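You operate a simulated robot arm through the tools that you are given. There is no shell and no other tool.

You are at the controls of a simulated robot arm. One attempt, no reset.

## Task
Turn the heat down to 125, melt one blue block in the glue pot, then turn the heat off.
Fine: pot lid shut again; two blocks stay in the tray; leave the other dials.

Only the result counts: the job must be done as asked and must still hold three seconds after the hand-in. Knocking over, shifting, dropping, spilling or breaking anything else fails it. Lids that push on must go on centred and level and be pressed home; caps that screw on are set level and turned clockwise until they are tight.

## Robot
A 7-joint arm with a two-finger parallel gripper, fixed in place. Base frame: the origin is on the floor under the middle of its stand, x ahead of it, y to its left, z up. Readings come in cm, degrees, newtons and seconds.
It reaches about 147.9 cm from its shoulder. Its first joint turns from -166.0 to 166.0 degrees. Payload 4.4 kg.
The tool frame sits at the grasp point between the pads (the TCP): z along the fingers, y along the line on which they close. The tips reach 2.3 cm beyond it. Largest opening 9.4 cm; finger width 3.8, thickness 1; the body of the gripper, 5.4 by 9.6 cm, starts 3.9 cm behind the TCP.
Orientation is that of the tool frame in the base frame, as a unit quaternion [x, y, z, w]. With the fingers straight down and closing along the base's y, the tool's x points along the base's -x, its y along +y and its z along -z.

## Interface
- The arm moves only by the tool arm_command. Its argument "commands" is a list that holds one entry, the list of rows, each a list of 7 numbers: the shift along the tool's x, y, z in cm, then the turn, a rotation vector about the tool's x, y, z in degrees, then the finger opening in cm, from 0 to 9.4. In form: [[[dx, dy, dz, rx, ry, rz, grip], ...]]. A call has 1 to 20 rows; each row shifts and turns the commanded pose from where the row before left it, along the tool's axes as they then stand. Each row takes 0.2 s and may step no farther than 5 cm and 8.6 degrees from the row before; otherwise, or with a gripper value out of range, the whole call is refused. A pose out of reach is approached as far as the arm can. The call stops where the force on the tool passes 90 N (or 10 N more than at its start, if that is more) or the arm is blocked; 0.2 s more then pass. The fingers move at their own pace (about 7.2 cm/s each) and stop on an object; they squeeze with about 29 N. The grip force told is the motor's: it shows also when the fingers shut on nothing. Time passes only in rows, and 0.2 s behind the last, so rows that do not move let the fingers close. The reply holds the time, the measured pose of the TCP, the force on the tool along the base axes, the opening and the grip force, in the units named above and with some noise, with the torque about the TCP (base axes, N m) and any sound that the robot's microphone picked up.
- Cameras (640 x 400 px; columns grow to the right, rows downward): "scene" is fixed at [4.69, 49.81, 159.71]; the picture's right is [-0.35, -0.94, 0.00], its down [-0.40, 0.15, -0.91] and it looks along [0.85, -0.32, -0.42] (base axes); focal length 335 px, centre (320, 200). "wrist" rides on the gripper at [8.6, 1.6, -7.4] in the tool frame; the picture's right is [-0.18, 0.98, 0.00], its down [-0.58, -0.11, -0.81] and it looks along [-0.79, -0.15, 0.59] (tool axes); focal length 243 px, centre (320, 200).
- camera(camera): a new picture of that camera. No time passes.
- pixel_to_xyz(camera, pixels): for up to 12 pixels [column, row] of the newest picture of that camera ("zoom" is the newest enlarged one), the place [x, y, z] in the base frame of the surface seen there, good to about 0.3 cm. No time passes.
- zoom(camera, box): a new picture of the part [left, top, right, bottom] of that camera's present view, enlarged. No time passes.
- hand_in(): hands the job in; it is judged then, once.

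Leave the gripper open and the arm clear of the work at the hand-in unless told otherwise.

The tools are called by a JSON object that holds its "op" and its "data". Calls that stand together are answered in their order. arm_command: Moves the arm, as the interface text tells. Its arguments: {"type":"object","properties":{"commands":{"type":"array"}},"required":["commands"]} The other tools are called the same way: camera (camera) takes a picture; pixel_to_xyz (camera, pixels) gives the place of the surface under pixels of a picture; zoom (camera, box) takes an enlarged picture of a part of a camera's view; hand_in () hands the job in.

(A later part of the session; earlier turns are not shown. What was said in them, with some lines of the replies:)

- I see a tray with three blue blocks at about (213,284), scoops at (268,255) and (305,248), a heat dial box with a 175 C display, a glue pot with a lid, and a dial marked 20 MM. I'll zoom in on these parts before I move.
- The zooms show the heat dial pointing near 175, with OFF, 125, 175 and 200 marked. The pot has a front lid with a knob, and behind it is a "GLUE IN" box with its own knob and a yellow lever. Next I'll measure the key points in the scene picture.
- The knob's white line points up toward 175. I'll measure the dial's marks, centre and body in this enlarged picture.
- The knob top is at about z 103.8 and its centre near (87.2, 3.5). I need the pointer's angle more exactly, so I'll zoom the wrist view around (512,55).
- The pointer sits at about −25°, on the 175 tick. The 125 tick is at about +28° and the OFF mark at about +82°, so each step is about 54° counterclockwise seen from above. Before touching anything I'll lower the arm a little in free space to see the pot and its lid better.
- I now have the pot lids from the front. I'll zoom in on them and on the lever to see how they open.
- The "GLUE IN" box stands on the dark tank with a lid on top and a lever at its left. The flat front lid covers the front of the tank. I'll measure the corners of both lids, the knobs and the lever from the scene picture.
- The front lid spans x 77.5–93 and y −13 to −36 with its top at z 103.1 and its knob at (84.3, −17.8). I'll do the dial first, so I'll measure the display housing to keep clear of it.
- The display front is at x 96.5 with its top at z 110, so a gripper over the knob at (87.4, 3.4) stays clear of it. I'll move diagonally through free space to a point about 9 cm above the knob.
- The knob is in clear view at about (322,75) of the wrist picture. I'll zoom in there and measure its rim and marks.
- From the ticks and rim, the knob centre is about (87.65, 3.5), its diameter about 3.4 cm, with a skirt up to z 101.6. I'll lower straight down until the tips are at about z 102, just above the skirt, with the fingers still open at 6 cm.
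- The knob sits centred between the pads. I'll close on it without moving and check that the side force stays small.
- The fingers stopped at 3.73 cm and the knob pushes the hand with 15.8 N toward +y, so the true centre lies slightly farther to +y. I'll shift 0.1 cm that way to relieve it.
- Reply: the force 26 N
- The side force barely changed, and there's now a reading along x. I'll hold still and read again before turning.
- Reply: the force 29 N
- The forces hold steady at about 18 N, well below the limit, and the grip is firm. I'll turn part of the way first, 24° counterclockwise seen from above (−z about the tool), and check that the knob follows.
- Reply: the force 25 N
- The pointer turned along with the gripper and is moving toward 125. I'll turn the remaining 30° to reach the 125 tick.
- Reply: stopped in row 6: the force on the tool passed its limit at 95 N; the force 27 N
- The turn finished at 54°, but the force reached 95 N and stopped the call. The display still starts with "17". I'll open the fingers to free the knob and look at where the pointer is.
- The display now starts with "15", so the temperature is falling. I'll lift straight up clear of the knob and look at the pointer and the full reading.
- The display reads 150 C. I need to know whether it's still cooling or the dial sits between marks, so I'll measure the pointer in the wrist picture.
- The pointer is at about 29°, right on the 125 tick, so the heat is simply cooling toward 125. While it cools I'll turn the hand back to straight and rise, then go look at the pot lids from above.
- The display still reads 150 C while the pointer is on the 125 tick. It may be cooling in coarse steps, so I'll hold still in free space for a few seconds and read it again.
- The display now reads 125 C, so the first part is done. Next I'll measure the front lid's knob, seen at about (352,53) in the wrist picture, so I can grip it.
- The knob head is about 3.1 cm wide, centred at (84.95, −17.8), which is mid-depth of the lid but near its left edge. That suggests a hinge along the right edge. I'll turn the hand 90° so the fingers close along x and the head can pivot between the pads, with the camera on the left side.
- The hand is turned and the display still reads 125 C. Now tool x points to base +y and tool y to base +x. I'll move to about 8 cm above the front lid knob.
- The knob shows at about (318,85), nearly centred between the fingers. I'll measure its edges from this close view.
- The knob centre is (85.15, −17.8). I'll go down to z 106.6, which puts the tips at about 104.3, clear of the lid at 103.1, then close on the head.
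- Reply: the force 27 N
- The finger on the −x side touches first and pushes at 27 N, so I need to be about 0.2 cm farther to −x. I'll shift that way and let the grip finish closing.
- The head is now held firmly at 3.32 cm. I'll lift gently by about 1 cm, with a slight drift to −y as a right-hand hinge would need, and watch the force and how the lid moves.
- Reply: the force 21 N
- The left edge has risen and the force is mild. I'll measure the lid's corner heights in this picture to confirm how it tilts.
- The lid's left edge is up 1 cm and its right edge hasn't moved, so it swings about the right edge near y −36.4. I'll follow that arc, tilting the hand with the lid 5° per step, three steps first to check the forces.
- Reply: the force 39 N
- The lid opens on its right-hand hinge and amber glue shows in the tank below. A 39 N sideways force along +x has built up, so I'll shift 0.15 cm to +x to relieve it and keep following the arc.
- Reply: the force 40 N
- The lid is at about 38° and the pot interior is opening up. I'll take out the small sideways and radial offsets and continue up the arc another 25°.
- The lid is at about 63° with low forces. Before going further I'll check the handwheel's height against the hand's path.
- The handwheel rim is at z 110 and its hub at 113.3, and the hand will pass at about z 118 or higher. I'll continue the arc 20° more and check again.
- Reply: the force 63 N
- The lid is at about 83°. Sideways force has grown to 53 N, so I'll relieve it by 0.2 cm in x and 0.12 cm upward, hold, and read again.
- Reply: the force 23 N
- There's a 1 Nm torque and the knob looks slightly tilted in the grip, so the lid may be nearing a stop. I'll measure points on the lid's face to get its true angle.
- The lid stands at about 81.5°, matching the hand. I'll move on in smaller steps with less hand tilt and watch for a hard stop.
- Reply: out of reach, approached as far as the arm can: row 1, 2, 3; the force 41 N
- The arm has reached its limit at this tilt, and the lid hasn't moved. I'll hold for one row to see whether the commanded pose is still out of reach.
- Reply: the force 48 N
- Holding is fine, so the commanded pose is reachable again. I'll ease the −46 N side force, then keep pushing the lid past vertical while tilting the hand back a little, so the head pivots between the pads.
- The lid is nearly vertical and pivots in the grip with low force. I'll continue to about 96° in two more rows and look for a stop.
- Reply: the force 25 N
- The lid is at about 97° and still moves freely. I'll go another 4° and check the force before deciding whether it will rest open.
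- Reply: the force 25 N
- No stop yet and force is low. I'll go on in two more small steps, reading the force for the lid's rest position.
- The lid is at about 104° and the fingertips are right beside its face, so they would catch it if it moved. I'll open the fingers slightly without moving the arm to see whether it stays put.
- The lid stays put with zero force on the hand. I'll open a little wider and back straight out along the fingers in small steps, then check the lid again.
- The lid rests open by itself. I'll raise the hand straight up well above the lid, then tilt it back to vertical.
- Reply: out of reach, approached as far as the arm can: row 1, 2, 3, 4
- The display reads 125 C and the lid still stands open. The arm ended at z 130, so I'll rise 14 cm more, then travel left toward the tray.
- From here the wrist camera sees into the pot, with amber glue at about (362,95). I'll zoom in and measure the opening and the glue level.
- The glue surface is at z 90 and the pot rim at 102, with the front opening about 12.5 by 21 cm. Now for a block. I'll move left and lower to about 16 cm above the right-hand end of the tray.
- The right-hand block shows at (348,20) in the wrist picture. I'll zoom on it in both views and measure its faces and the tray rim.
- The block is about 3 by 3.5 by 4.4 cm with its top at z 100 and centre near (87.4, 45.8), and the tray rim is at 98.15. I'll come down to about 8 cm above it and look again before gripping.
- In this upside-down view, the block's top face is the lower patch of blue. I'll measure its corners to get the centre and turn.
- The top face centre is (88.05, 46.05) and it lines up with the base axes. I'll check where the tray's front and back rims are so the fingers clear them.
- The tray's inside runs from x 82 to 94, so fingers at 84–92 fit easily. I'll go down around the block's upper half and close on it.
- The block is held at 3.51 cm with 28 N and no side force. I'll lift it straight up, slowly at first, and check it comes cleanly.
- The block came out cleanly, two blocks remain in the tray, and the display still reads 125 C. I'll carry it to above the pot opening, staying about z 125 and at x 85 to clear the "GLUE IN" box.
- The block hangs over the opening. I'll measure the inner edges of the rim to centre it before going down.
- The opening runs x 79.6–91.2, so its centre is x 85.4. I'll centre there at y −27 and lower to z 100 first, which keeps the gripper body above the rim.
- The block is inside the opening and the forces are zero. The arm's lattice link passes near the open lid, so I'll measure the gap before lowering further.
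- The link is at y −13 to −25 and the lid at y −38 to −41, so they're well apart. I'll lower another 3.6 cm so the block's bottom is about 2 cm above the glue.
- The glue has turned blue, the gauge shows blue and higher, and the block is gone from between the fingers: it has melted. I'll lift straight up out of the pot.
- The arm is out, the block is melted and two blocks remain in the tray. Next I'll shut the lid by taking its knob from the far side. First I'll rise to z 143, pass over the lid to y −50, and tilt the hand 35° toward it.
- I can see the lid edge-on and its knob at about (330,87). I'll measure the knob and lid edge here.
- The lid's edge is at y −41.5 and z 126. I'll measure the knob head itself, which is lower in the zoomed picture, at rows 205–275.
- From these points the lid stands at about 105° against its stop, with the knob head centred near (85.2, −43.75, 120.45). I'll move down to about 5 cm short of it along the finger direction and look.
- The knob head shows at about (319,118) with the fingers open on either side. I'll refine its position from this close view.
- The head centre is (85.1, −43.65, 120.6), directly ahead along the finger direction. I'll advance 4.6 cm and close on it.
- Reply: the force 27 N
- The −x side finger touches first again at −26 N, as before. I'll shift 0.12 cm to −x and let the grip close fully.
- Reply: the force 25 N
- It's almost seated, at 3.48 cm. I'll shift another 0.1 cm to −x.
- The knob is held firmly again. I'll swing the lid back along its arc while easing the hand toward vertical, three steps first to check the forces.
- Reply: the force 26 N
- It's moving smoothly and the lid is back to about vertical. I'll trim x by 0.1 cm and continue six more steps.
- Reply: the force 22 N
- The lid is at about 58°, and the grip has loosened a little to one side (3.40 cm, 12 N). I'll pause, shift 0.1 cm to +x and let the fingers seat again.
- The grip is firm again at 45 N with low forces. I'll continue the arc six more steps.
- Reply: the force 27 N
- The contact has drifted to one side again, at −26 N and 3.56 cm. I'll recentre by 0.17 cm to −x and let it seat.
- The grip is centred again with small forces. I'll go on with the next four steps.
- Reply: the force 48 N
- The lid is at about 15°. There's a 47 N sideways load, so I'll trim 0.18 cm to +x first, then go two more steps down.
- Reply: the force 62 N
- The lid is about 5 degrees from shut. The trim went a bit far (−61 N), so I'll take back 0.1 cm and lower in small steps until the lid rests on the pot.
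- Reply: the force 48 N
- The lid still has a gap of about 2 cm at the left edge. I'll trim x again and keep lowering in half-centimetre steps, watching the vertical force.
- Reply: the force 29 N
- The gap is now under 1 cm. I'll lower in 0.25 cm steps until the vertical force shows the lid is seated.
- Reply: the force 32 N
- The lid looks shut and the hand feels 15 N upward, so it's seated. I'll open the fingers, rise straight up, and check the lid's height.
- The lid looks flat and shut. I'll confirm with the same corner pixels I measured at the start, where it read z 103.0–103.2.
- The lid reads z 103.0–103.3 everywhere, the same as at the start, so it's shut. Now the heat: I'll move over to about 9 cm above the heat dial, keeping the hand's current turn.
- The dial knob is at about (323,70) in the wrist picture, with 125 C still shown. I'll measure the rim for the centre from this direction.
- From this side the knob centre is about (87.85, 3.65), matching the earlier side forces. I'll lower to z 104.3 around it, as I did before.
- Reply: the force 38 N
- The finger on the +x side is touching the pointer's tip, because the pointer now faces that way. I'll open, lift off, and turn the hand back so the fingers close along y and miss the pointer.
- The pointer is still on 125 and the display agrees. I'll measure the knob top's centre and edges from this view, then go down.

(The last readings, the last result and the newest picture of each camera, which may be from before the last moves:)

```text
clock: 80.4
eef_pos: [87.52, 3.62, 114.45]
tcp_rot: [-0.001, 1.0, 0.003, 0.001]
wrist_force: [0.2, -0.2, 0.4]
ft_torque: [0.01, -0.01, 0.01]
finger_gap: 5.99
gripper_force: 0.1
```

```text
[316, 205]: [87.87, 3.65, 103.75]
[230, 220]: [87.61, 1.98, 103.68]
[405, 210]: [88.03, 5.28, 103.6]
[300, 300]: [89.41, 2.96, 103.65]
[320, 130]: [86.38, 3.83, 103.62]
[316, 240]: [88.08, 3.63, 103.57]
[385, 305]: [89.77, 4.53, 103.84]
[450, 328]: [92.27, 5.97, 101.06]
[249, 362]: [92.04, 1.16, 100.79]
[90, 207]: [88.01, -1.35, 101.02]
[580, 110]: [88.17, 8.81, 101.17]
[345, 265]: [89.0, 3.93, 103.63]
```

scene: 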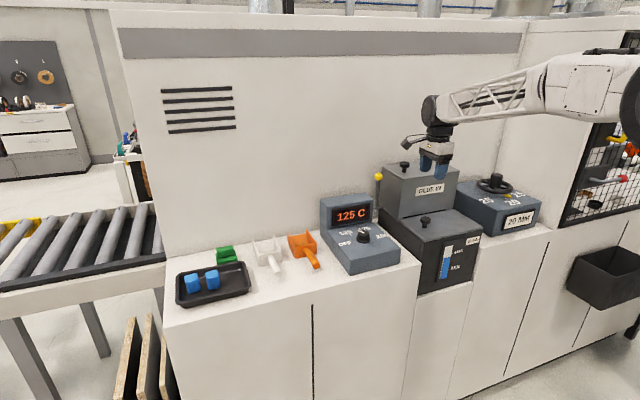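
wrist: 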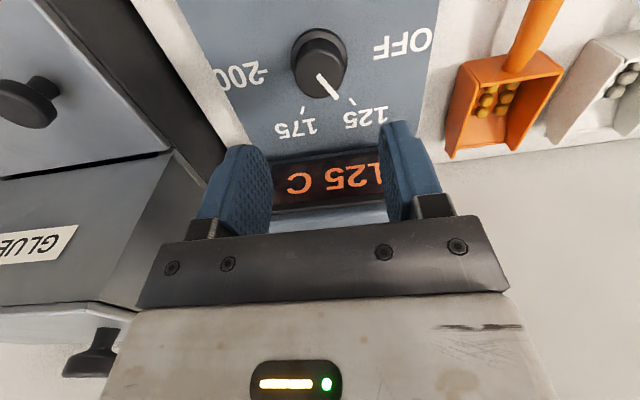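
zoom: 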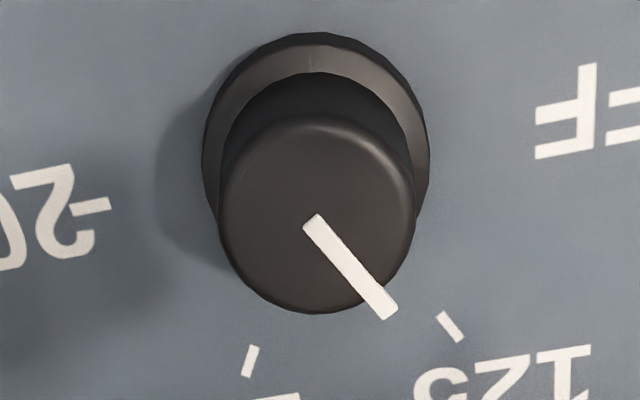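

With the refined centre (87.85, 3.6), the ticks lie at −90°, −30°, +30° and OFF at +90°, and the pointer is at about 26°. So OFF needs about 64° more. I'll lower onto the knob and close along y.

{"op": "arm_command", "data": {"commands": [[[-0.31, -0.02, 3.5, 0, 0, 0, 6], [0, 0, 3.5, 0, 0, 0, 6], [0, 0, 3.1, 0, 0, 0, 6], [0, 0, 0, 0, 0, 0, 6], [0, 0, 0, 0, 0, 0, 5], [0, 0, 0, 0, 0, 0, 4.2], [0, 0, 0, 0, 0, 0, 3.5], [0, 0, 0, 0, 0, 0, 2.8], [0, 0, 0, 0, 0, 0, 2.8]]]}}

{"op": "camera", "data": {"camera": "wrist"}}

```text
clock: 82.4
eef_pos: [87.65, 3.72, 104.36]
tcp_rot: [0.0, 1.0, 0.003, 0.0]
wrist_force: [-3.7, -26.4, -0.4]
ft_torque: [-0.62, 0.12, -0.11]
finger_gap: 4.02
gripper_force: 13.9
```

```text
taken
```

wrist: 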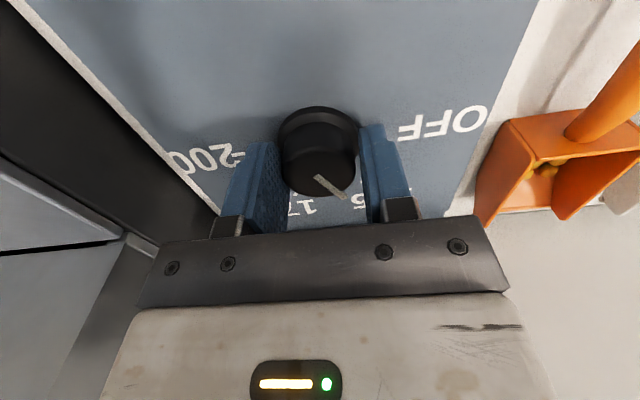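

Only the −y finger is touching, at −26 N and 4.02 cm. I'll shift 0.15 cm to −y and let both pads seat.

{"op": "arm_command", "data": {"commands": [[[0, -0.15, 0, 0, 0, 0, 2.8], [0, 0, 0, 0, 0, 0, 2.8], [0, 0, 0, 0, 0, 0, 2.8]]]}}

```text
clock: 83.2
eef_pos: [87.84, 3.45, 104.37]
tcp_rot: [0.0, 1.0, 0.004, 0.001]
wrist_force: [-2.8, -22.4, 4.6]
ft_torque: [-0.66, 0.15, -0.11]
finger_gap: 3.84
gripper_force: 11.7
```

Still slightly one-sided at 3.84 cm. I'll shift another 0.1 cm to −y.

{"op": "arm_command", "data": {"commands": [[[0, -0.1, 0, 0, 0, 0, 2.8], [0, 0, 0, 0, 0, 0, 2.8], [0, 0, 0, 0, 0, 0, 2.8]]]}}

```text
clock: 84.0
eef_pos: [87.69, 3.52, 104.27]
tcp_rot: [0.0, 1.0, 0.003, 0.001]
wrist_force: [-11.5, -7.5, 4.3]
ft_torque: [-0.13, 0.17, -0.03]
finger_gap: 3.77
gripper_force: 44.6
```

Both pads hold the knob now with 45 N and small side forces. I'll turn counterclockwise 32° first and check.

{"op": "arm_command", "data": {"commands": [[[0, 0, 0, 0, 0, -6.4, 2.8], [0, 0, 0, 0, 0, -6.4, 2.8], [0, 0, 0, 0, 0, -6.4, 2.8], [0, 0, 0, 0, 0, -6.4, 2.8], [0, 0, 0, 0, 0, -6.4, 2.8]]]}}

{"op": "camera", "data": {"camera": "wrist"}}

```text
clock: 85.2
eef_pos: [87.9, 3.37, 104.35]
tcp_rot: [-0.276, 0.961, 0.002, 0.002]
wrist_force: [-15.3, -6.9, 3.5]
ft_torque: [-0.06, 0.23, 0.01]
finger_gap: 3.72
gripper_force: 45.1
```

```text
taken
```

wrist: 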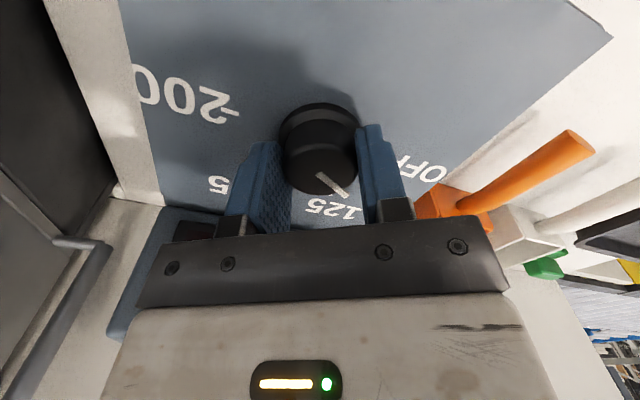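

The knob follows and the forces are low. I'll turn the remaining 32° to bring the pointer to OFF.

{"op": "arm_command", "data": {"commands": [[[0, 0, 0, 0, 0, -6.4, 2.8], [0, 0, 0, 0, 0, -6.4, 2.8], [0, 0, 0, 0, 0, -6.4, 2.8], [0, 0, 0, 0, 0, -6.4, 2.8], [0, 0, 0, 0, 0, -6.4, 2.8]]]}}

{"op": "camera", "data": {"camera": "wrist"}}

{"op": "zoom", "data": {"camera": "scene", "box": [310, 180, 410, 280]}}

```text
clock: 86.4
eef_pos: [87.94, 3.29, 104.24]
tcp_rot: [-0.531, 0.848, 0.002, 0.003]
wrist_force: [19.0, -14.9, 0.8]
ft_torque: [-0.45, -0.32, -0.7]
finger_gap: 3.73
gripper_force: 44.9
```

```text
taken
```

wrist: 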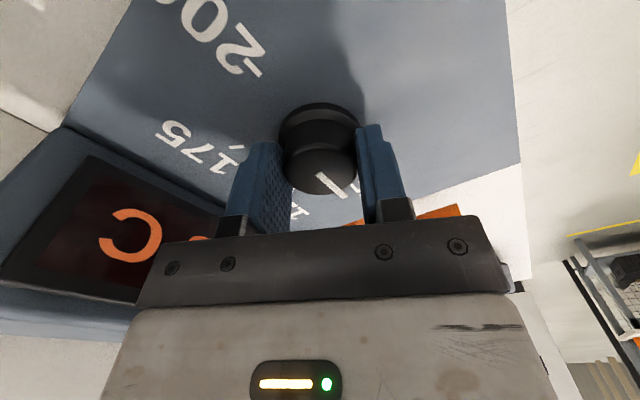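

```text
4.00 times, centred on (360, 230) of scene
```

zoom: 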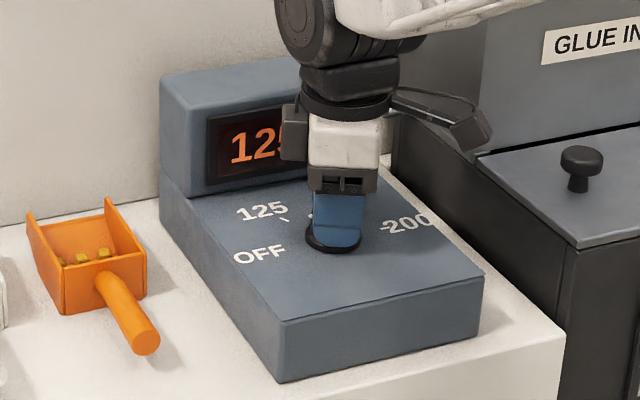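

A −0.7 Nm turning resistance has appeared, which looks like the end stop at OFF. I'll open the fingers, lift clear and read the pointer and the display.

{"op": "arm_command", "data": {"commands": [[[0, 0, 0, 0, 0, 0, 4.2], [0, 0, 0, 0, 0, 0, 6], [0, 0, 0, 0, 0, 0, 6], [0, 0, -3, 0, 0, 0, 6], [0, 0, -4, 0, 0, 0, 6], [0, 0, -4, 0, 0, 0, 6], [4, 0, -2, 0, 0, 0, 6], [4, 0, 0, 0, 0, 0, 6]]]}}

{"op": "camera", "data": {"camera": "wrist"}}

{"op": "zoom", "data": {"camera": "wrist", "box": [250, 60, 410, 200]}}

{"op": "zoom", "data": {"camera": "scene", "box": [310, 180, 410, 280]}}

```text
clock: 88.2
eef_pos: [84.37, -3.87, 117.35]
tcp_rot: [-0.53, 0.848, 0.001, 0.003]
wrist_force: [0.4, -0.4, 0.3]
ft_torque: [0.05, 0.0, 0.03]
finger_gap: 6.0
gripper_force: 0.0
```

```text
taken
```

wrist: 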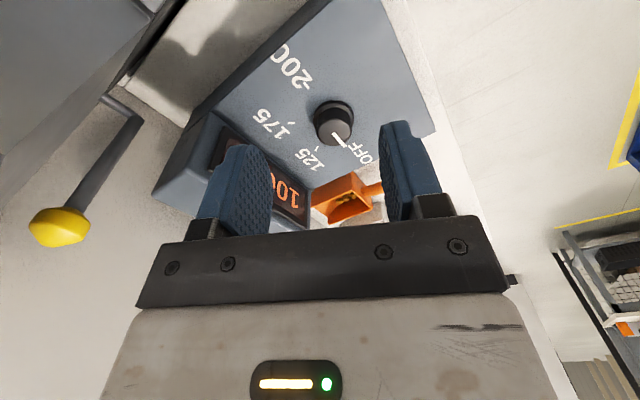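

```text
2.86 times, centred on (330, 130) of wrist
```

zoom: 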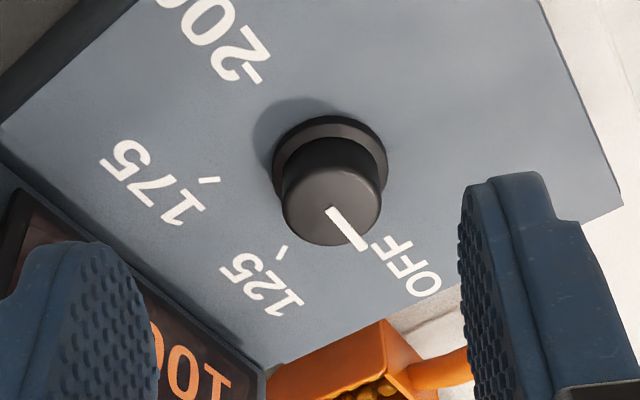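

```text
4.00 times, centred on (360, 230) of scene
```

zoom: 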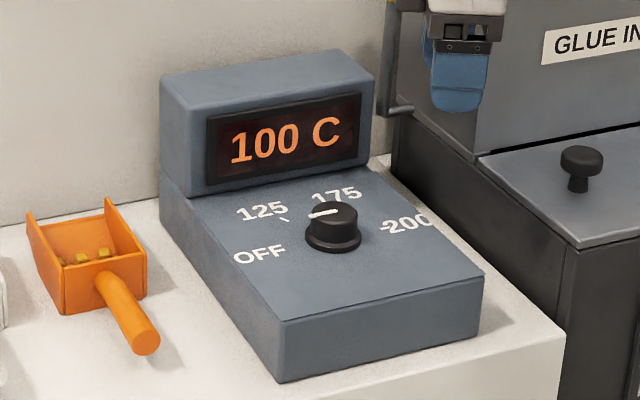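

The display has dropped to 100 C and the pointer is aimed at OFF. I'll measure the pointer's exact angle.

{"op": "pixel_to_xyz", "data": {"camera": "zoom", "pixels": [[200, 100], [240, 130]]}}

{"op": "pixel_to_xyz", "data": {"camera": "wrist", "pixels": [[335, 135], [339, 139], [344, 145], [333, 131], [316, 149], [294, 122], [308, 87], [356, 150]]}}

{"op": "zoom", "data": {"camera": "scene", "box": [335, 218, 390, 255]}}

```text
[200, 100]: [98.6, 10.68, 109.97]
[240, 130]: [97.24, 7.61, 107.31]
```

```text
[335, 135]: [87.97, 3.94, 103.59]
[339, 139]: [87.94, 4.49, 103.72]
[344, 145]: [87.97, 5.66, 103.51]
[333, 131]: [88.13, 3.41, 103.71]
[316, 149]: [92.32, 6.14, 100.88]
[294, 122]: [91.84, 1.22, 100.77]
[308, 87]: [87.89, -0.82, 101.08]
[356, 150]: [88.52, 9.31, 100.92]
```

```text
10.81 times, centred on (362, 236) of scene
```

zoom: 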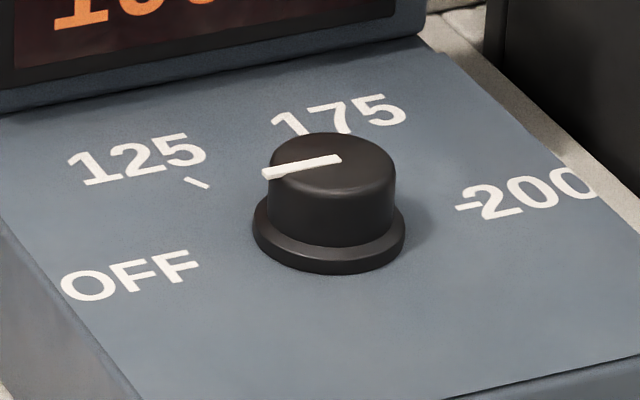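

The pointer is at 90°, right at OFF. I'll raise the arm, turn it straight and move back to a clear position near the start, letting time pass while the temperature falls.

{"op": "arm_command", "data": {"commands": [[[0, 0, -4, 0, 0, 8, 7], [0, 0, -4, 0, 0, 8, 8], [0, 0, -4, 0, 0, 8, 9.4], [0, 0, -4, 0, 0, 8, 9.4], [0, 0, -4, 0, 0, 8, 9.4], [0, 0, -4, 0, 0, 8, 9.4], [0, 0, 0, 0, 0, 8, 9.4], [0, 0, 0, 0, 0, 8, 9.4], [2.5, -4, 0, 0, 0, 0, 9.4], [2.5, -4, 0, 0, 0, 0, 9.4], [2.5, -4, 0, 0, 0, 0, 9.4], [2.5, -4, 0, 0, 0, 0, 9.4], [2, -4, 0, 0, 0, 0, 9.4], [2, -4, 0, 0, 0, 0, 9.4], [0, 0, 0, 0, 0, 0, 9.4], [0, 0, 0, 0, 0, 0, 9.4], [0, 0, 0, 0, 0, 0, 9.4], [0, 0, 0, 0, 0, 0, 9.4]]]}}

{"op": "camera", "data": {"camera": "scene"}}

{"op": "zoom", "data": {"camera": "scene", "box": [310, 150, 470, 290]}}

{"op": "zoom", "data": {"camera": "scene", "box": [165, 220, 335, 320]}}

{"op": "zoom", "data": {"camera": "scene", "box": [365, 140, 555, 300]}}

```text
clock: 92.0
eef_pos: [70.25, -28.2, 141.03]
tcp_rot: [0.0, 1.0, 0.003, 0.002]
wrist_force: [-0.1, 0.0, 0.8]
ft_torque: [0.03, -0.02, -0.02]
finger_gap: 9.39
gripper_force: 0.1
```

```text
taken
```

scene: 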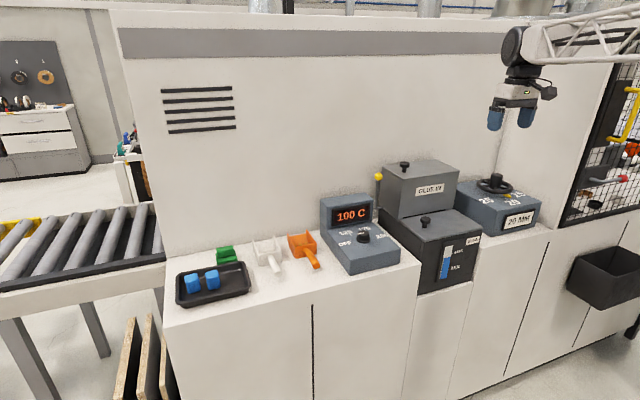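

```text
2.86 times, centred on (390, 220) of scene
```

zoom: 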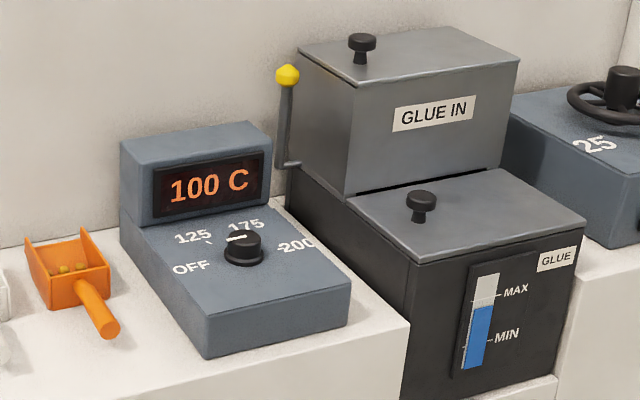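

```text
3.76 times, centred on (250, 270) of scene
```

zoom: 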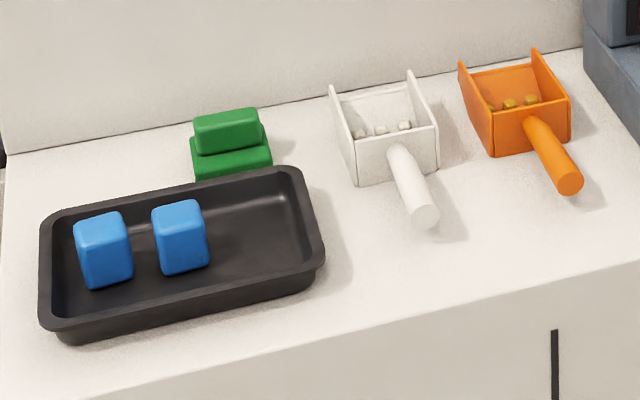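

```text
2.50 times, centred on (460, 220) of scene
```

zoom: 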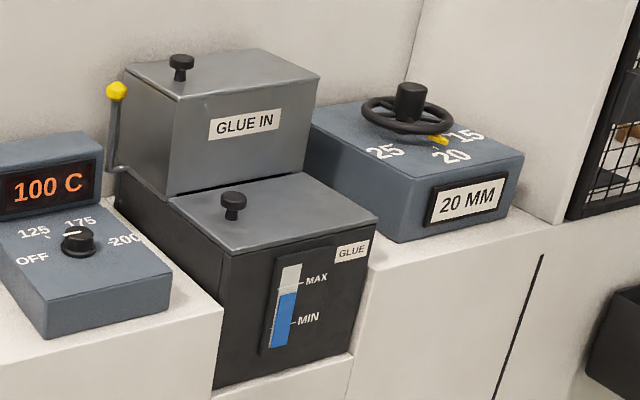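

Everything looks right: lid shut, gauge higher and blue, two blocks in the tray, 20 MM unchanged. The display still reads 100 C, so I'll wait a few seconds to confirm it keeps cooling with the dial at OFF.

{"op": "arm_command", "data": {"commands": [[[0, 0, 0, 0, 0, 0, 9.4], [0, 0, 0, 0, 0, 0, 9.4], [0, 0, 0, 0, 0, 0, 9.4], [0, 0, 0, 0, 0, 0, 9.4], [0, 0, 0, 0, 0, 0, 9.4], [0, 0, 0, 0, 0, 0, 9.4], [0, 0, 0, 0, 0, 0, 9.4], [0, 0, 0, 0, 0, 0, 9.4], [0, 0, 0, 0, 0, 0, 9.4], [0, 0, 0, 0, 0, 0, 9.4], [0, 0, 0, 0, 0, 0, 9.4], [0, 0, 0, 0, 0, 0, 9.4], [0, 0, 0, 0, 0, 0, 9.4], [0, 0, 0, 0, 0, 0, 9.4], [0, 0, 0, 0, 0, 0, 9.4], [0, 0, 0, 0, 0, 0, 9.4], [0, 0, 0, 0, 0, 0, 9.4], [0, 0, 0, 0, 0, 0, 9.4], [0, 0, 0, 0, 0, 0, 9.4], [0, 0, 0, 0, 0, 0, 9.4]]]}}

{"op": "zoom", "data": {"camera": "scene", "box": [310, 180, 410, 280]}}

{"op": "zoom", "data": {"camera": "wrist", "box": [440, 0, 620, 130]}}

```text
clock: 96.2
eef_pos: [70.31, -28.31, 140.99]
tcp_rot: [0.001, 1.0, 0.004, 0.002]
wrist_force: [-0.1, 0.0, -0.6]
ft_torque: [-0.02, -0.02, 0.01]
finger_gap: 9.38
gripper_force: 0.1
```

```text
4.00 times, centred on (360, 230) of scene
```

zoom: 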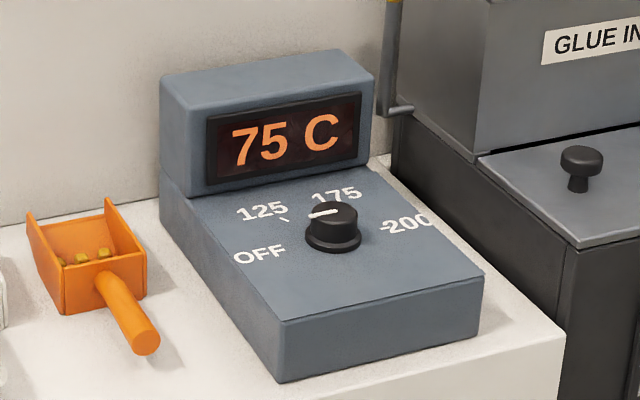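

```text
3.08 times, centred on (530, 65) of wrist
```

zoom: 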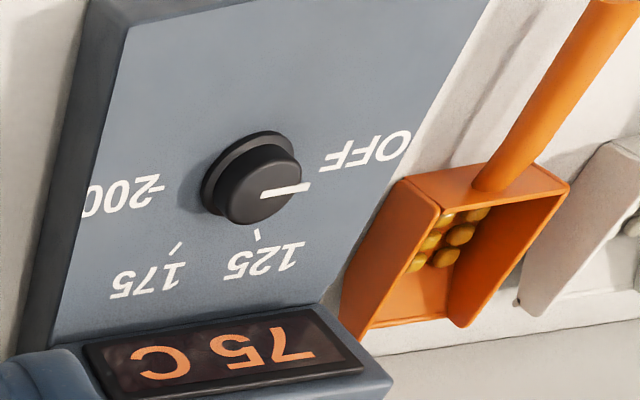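

The display is down to 75 C and falling with the pointer at OFF. The block is melted into the pot, the lid is shut, two blocks remain in the tray, the other dials are untouched, and the arm is clear with its gripper open. I'm handing in.

{"op": "hand_in", "data": {}}

```text
The job is handed in.
```

I've handed in the job, and everything you asked for was in place when I last checked:

- **Heat to 125:** I turned the heat dial from 175 to 125 and waited until the display read 125 C before adding the block.
- **Block melted:** One blue block went into the pot through the front lid. The glue turned blue and the level gauge rose.
- **Pot lid:** The lid is shut, and its corners measured the same height as at the start.
- **Heat off:** The dial is at OFF. The display had fallen to 75 C and was still dropping.
- **Everything else:** Two blue blocks are still in the tray, the thickness dial still reads 20 MM, and I didn't move the scoops or green blocks.

While I was turning the dial to 125, the force briefly reached 95 N and stopped that move. The dial still ended up on 125 and I saw no damage. While turning to OFF I also felt it reach what seemed to be its end stop.

The arm is back near its starting position with the gripper open.
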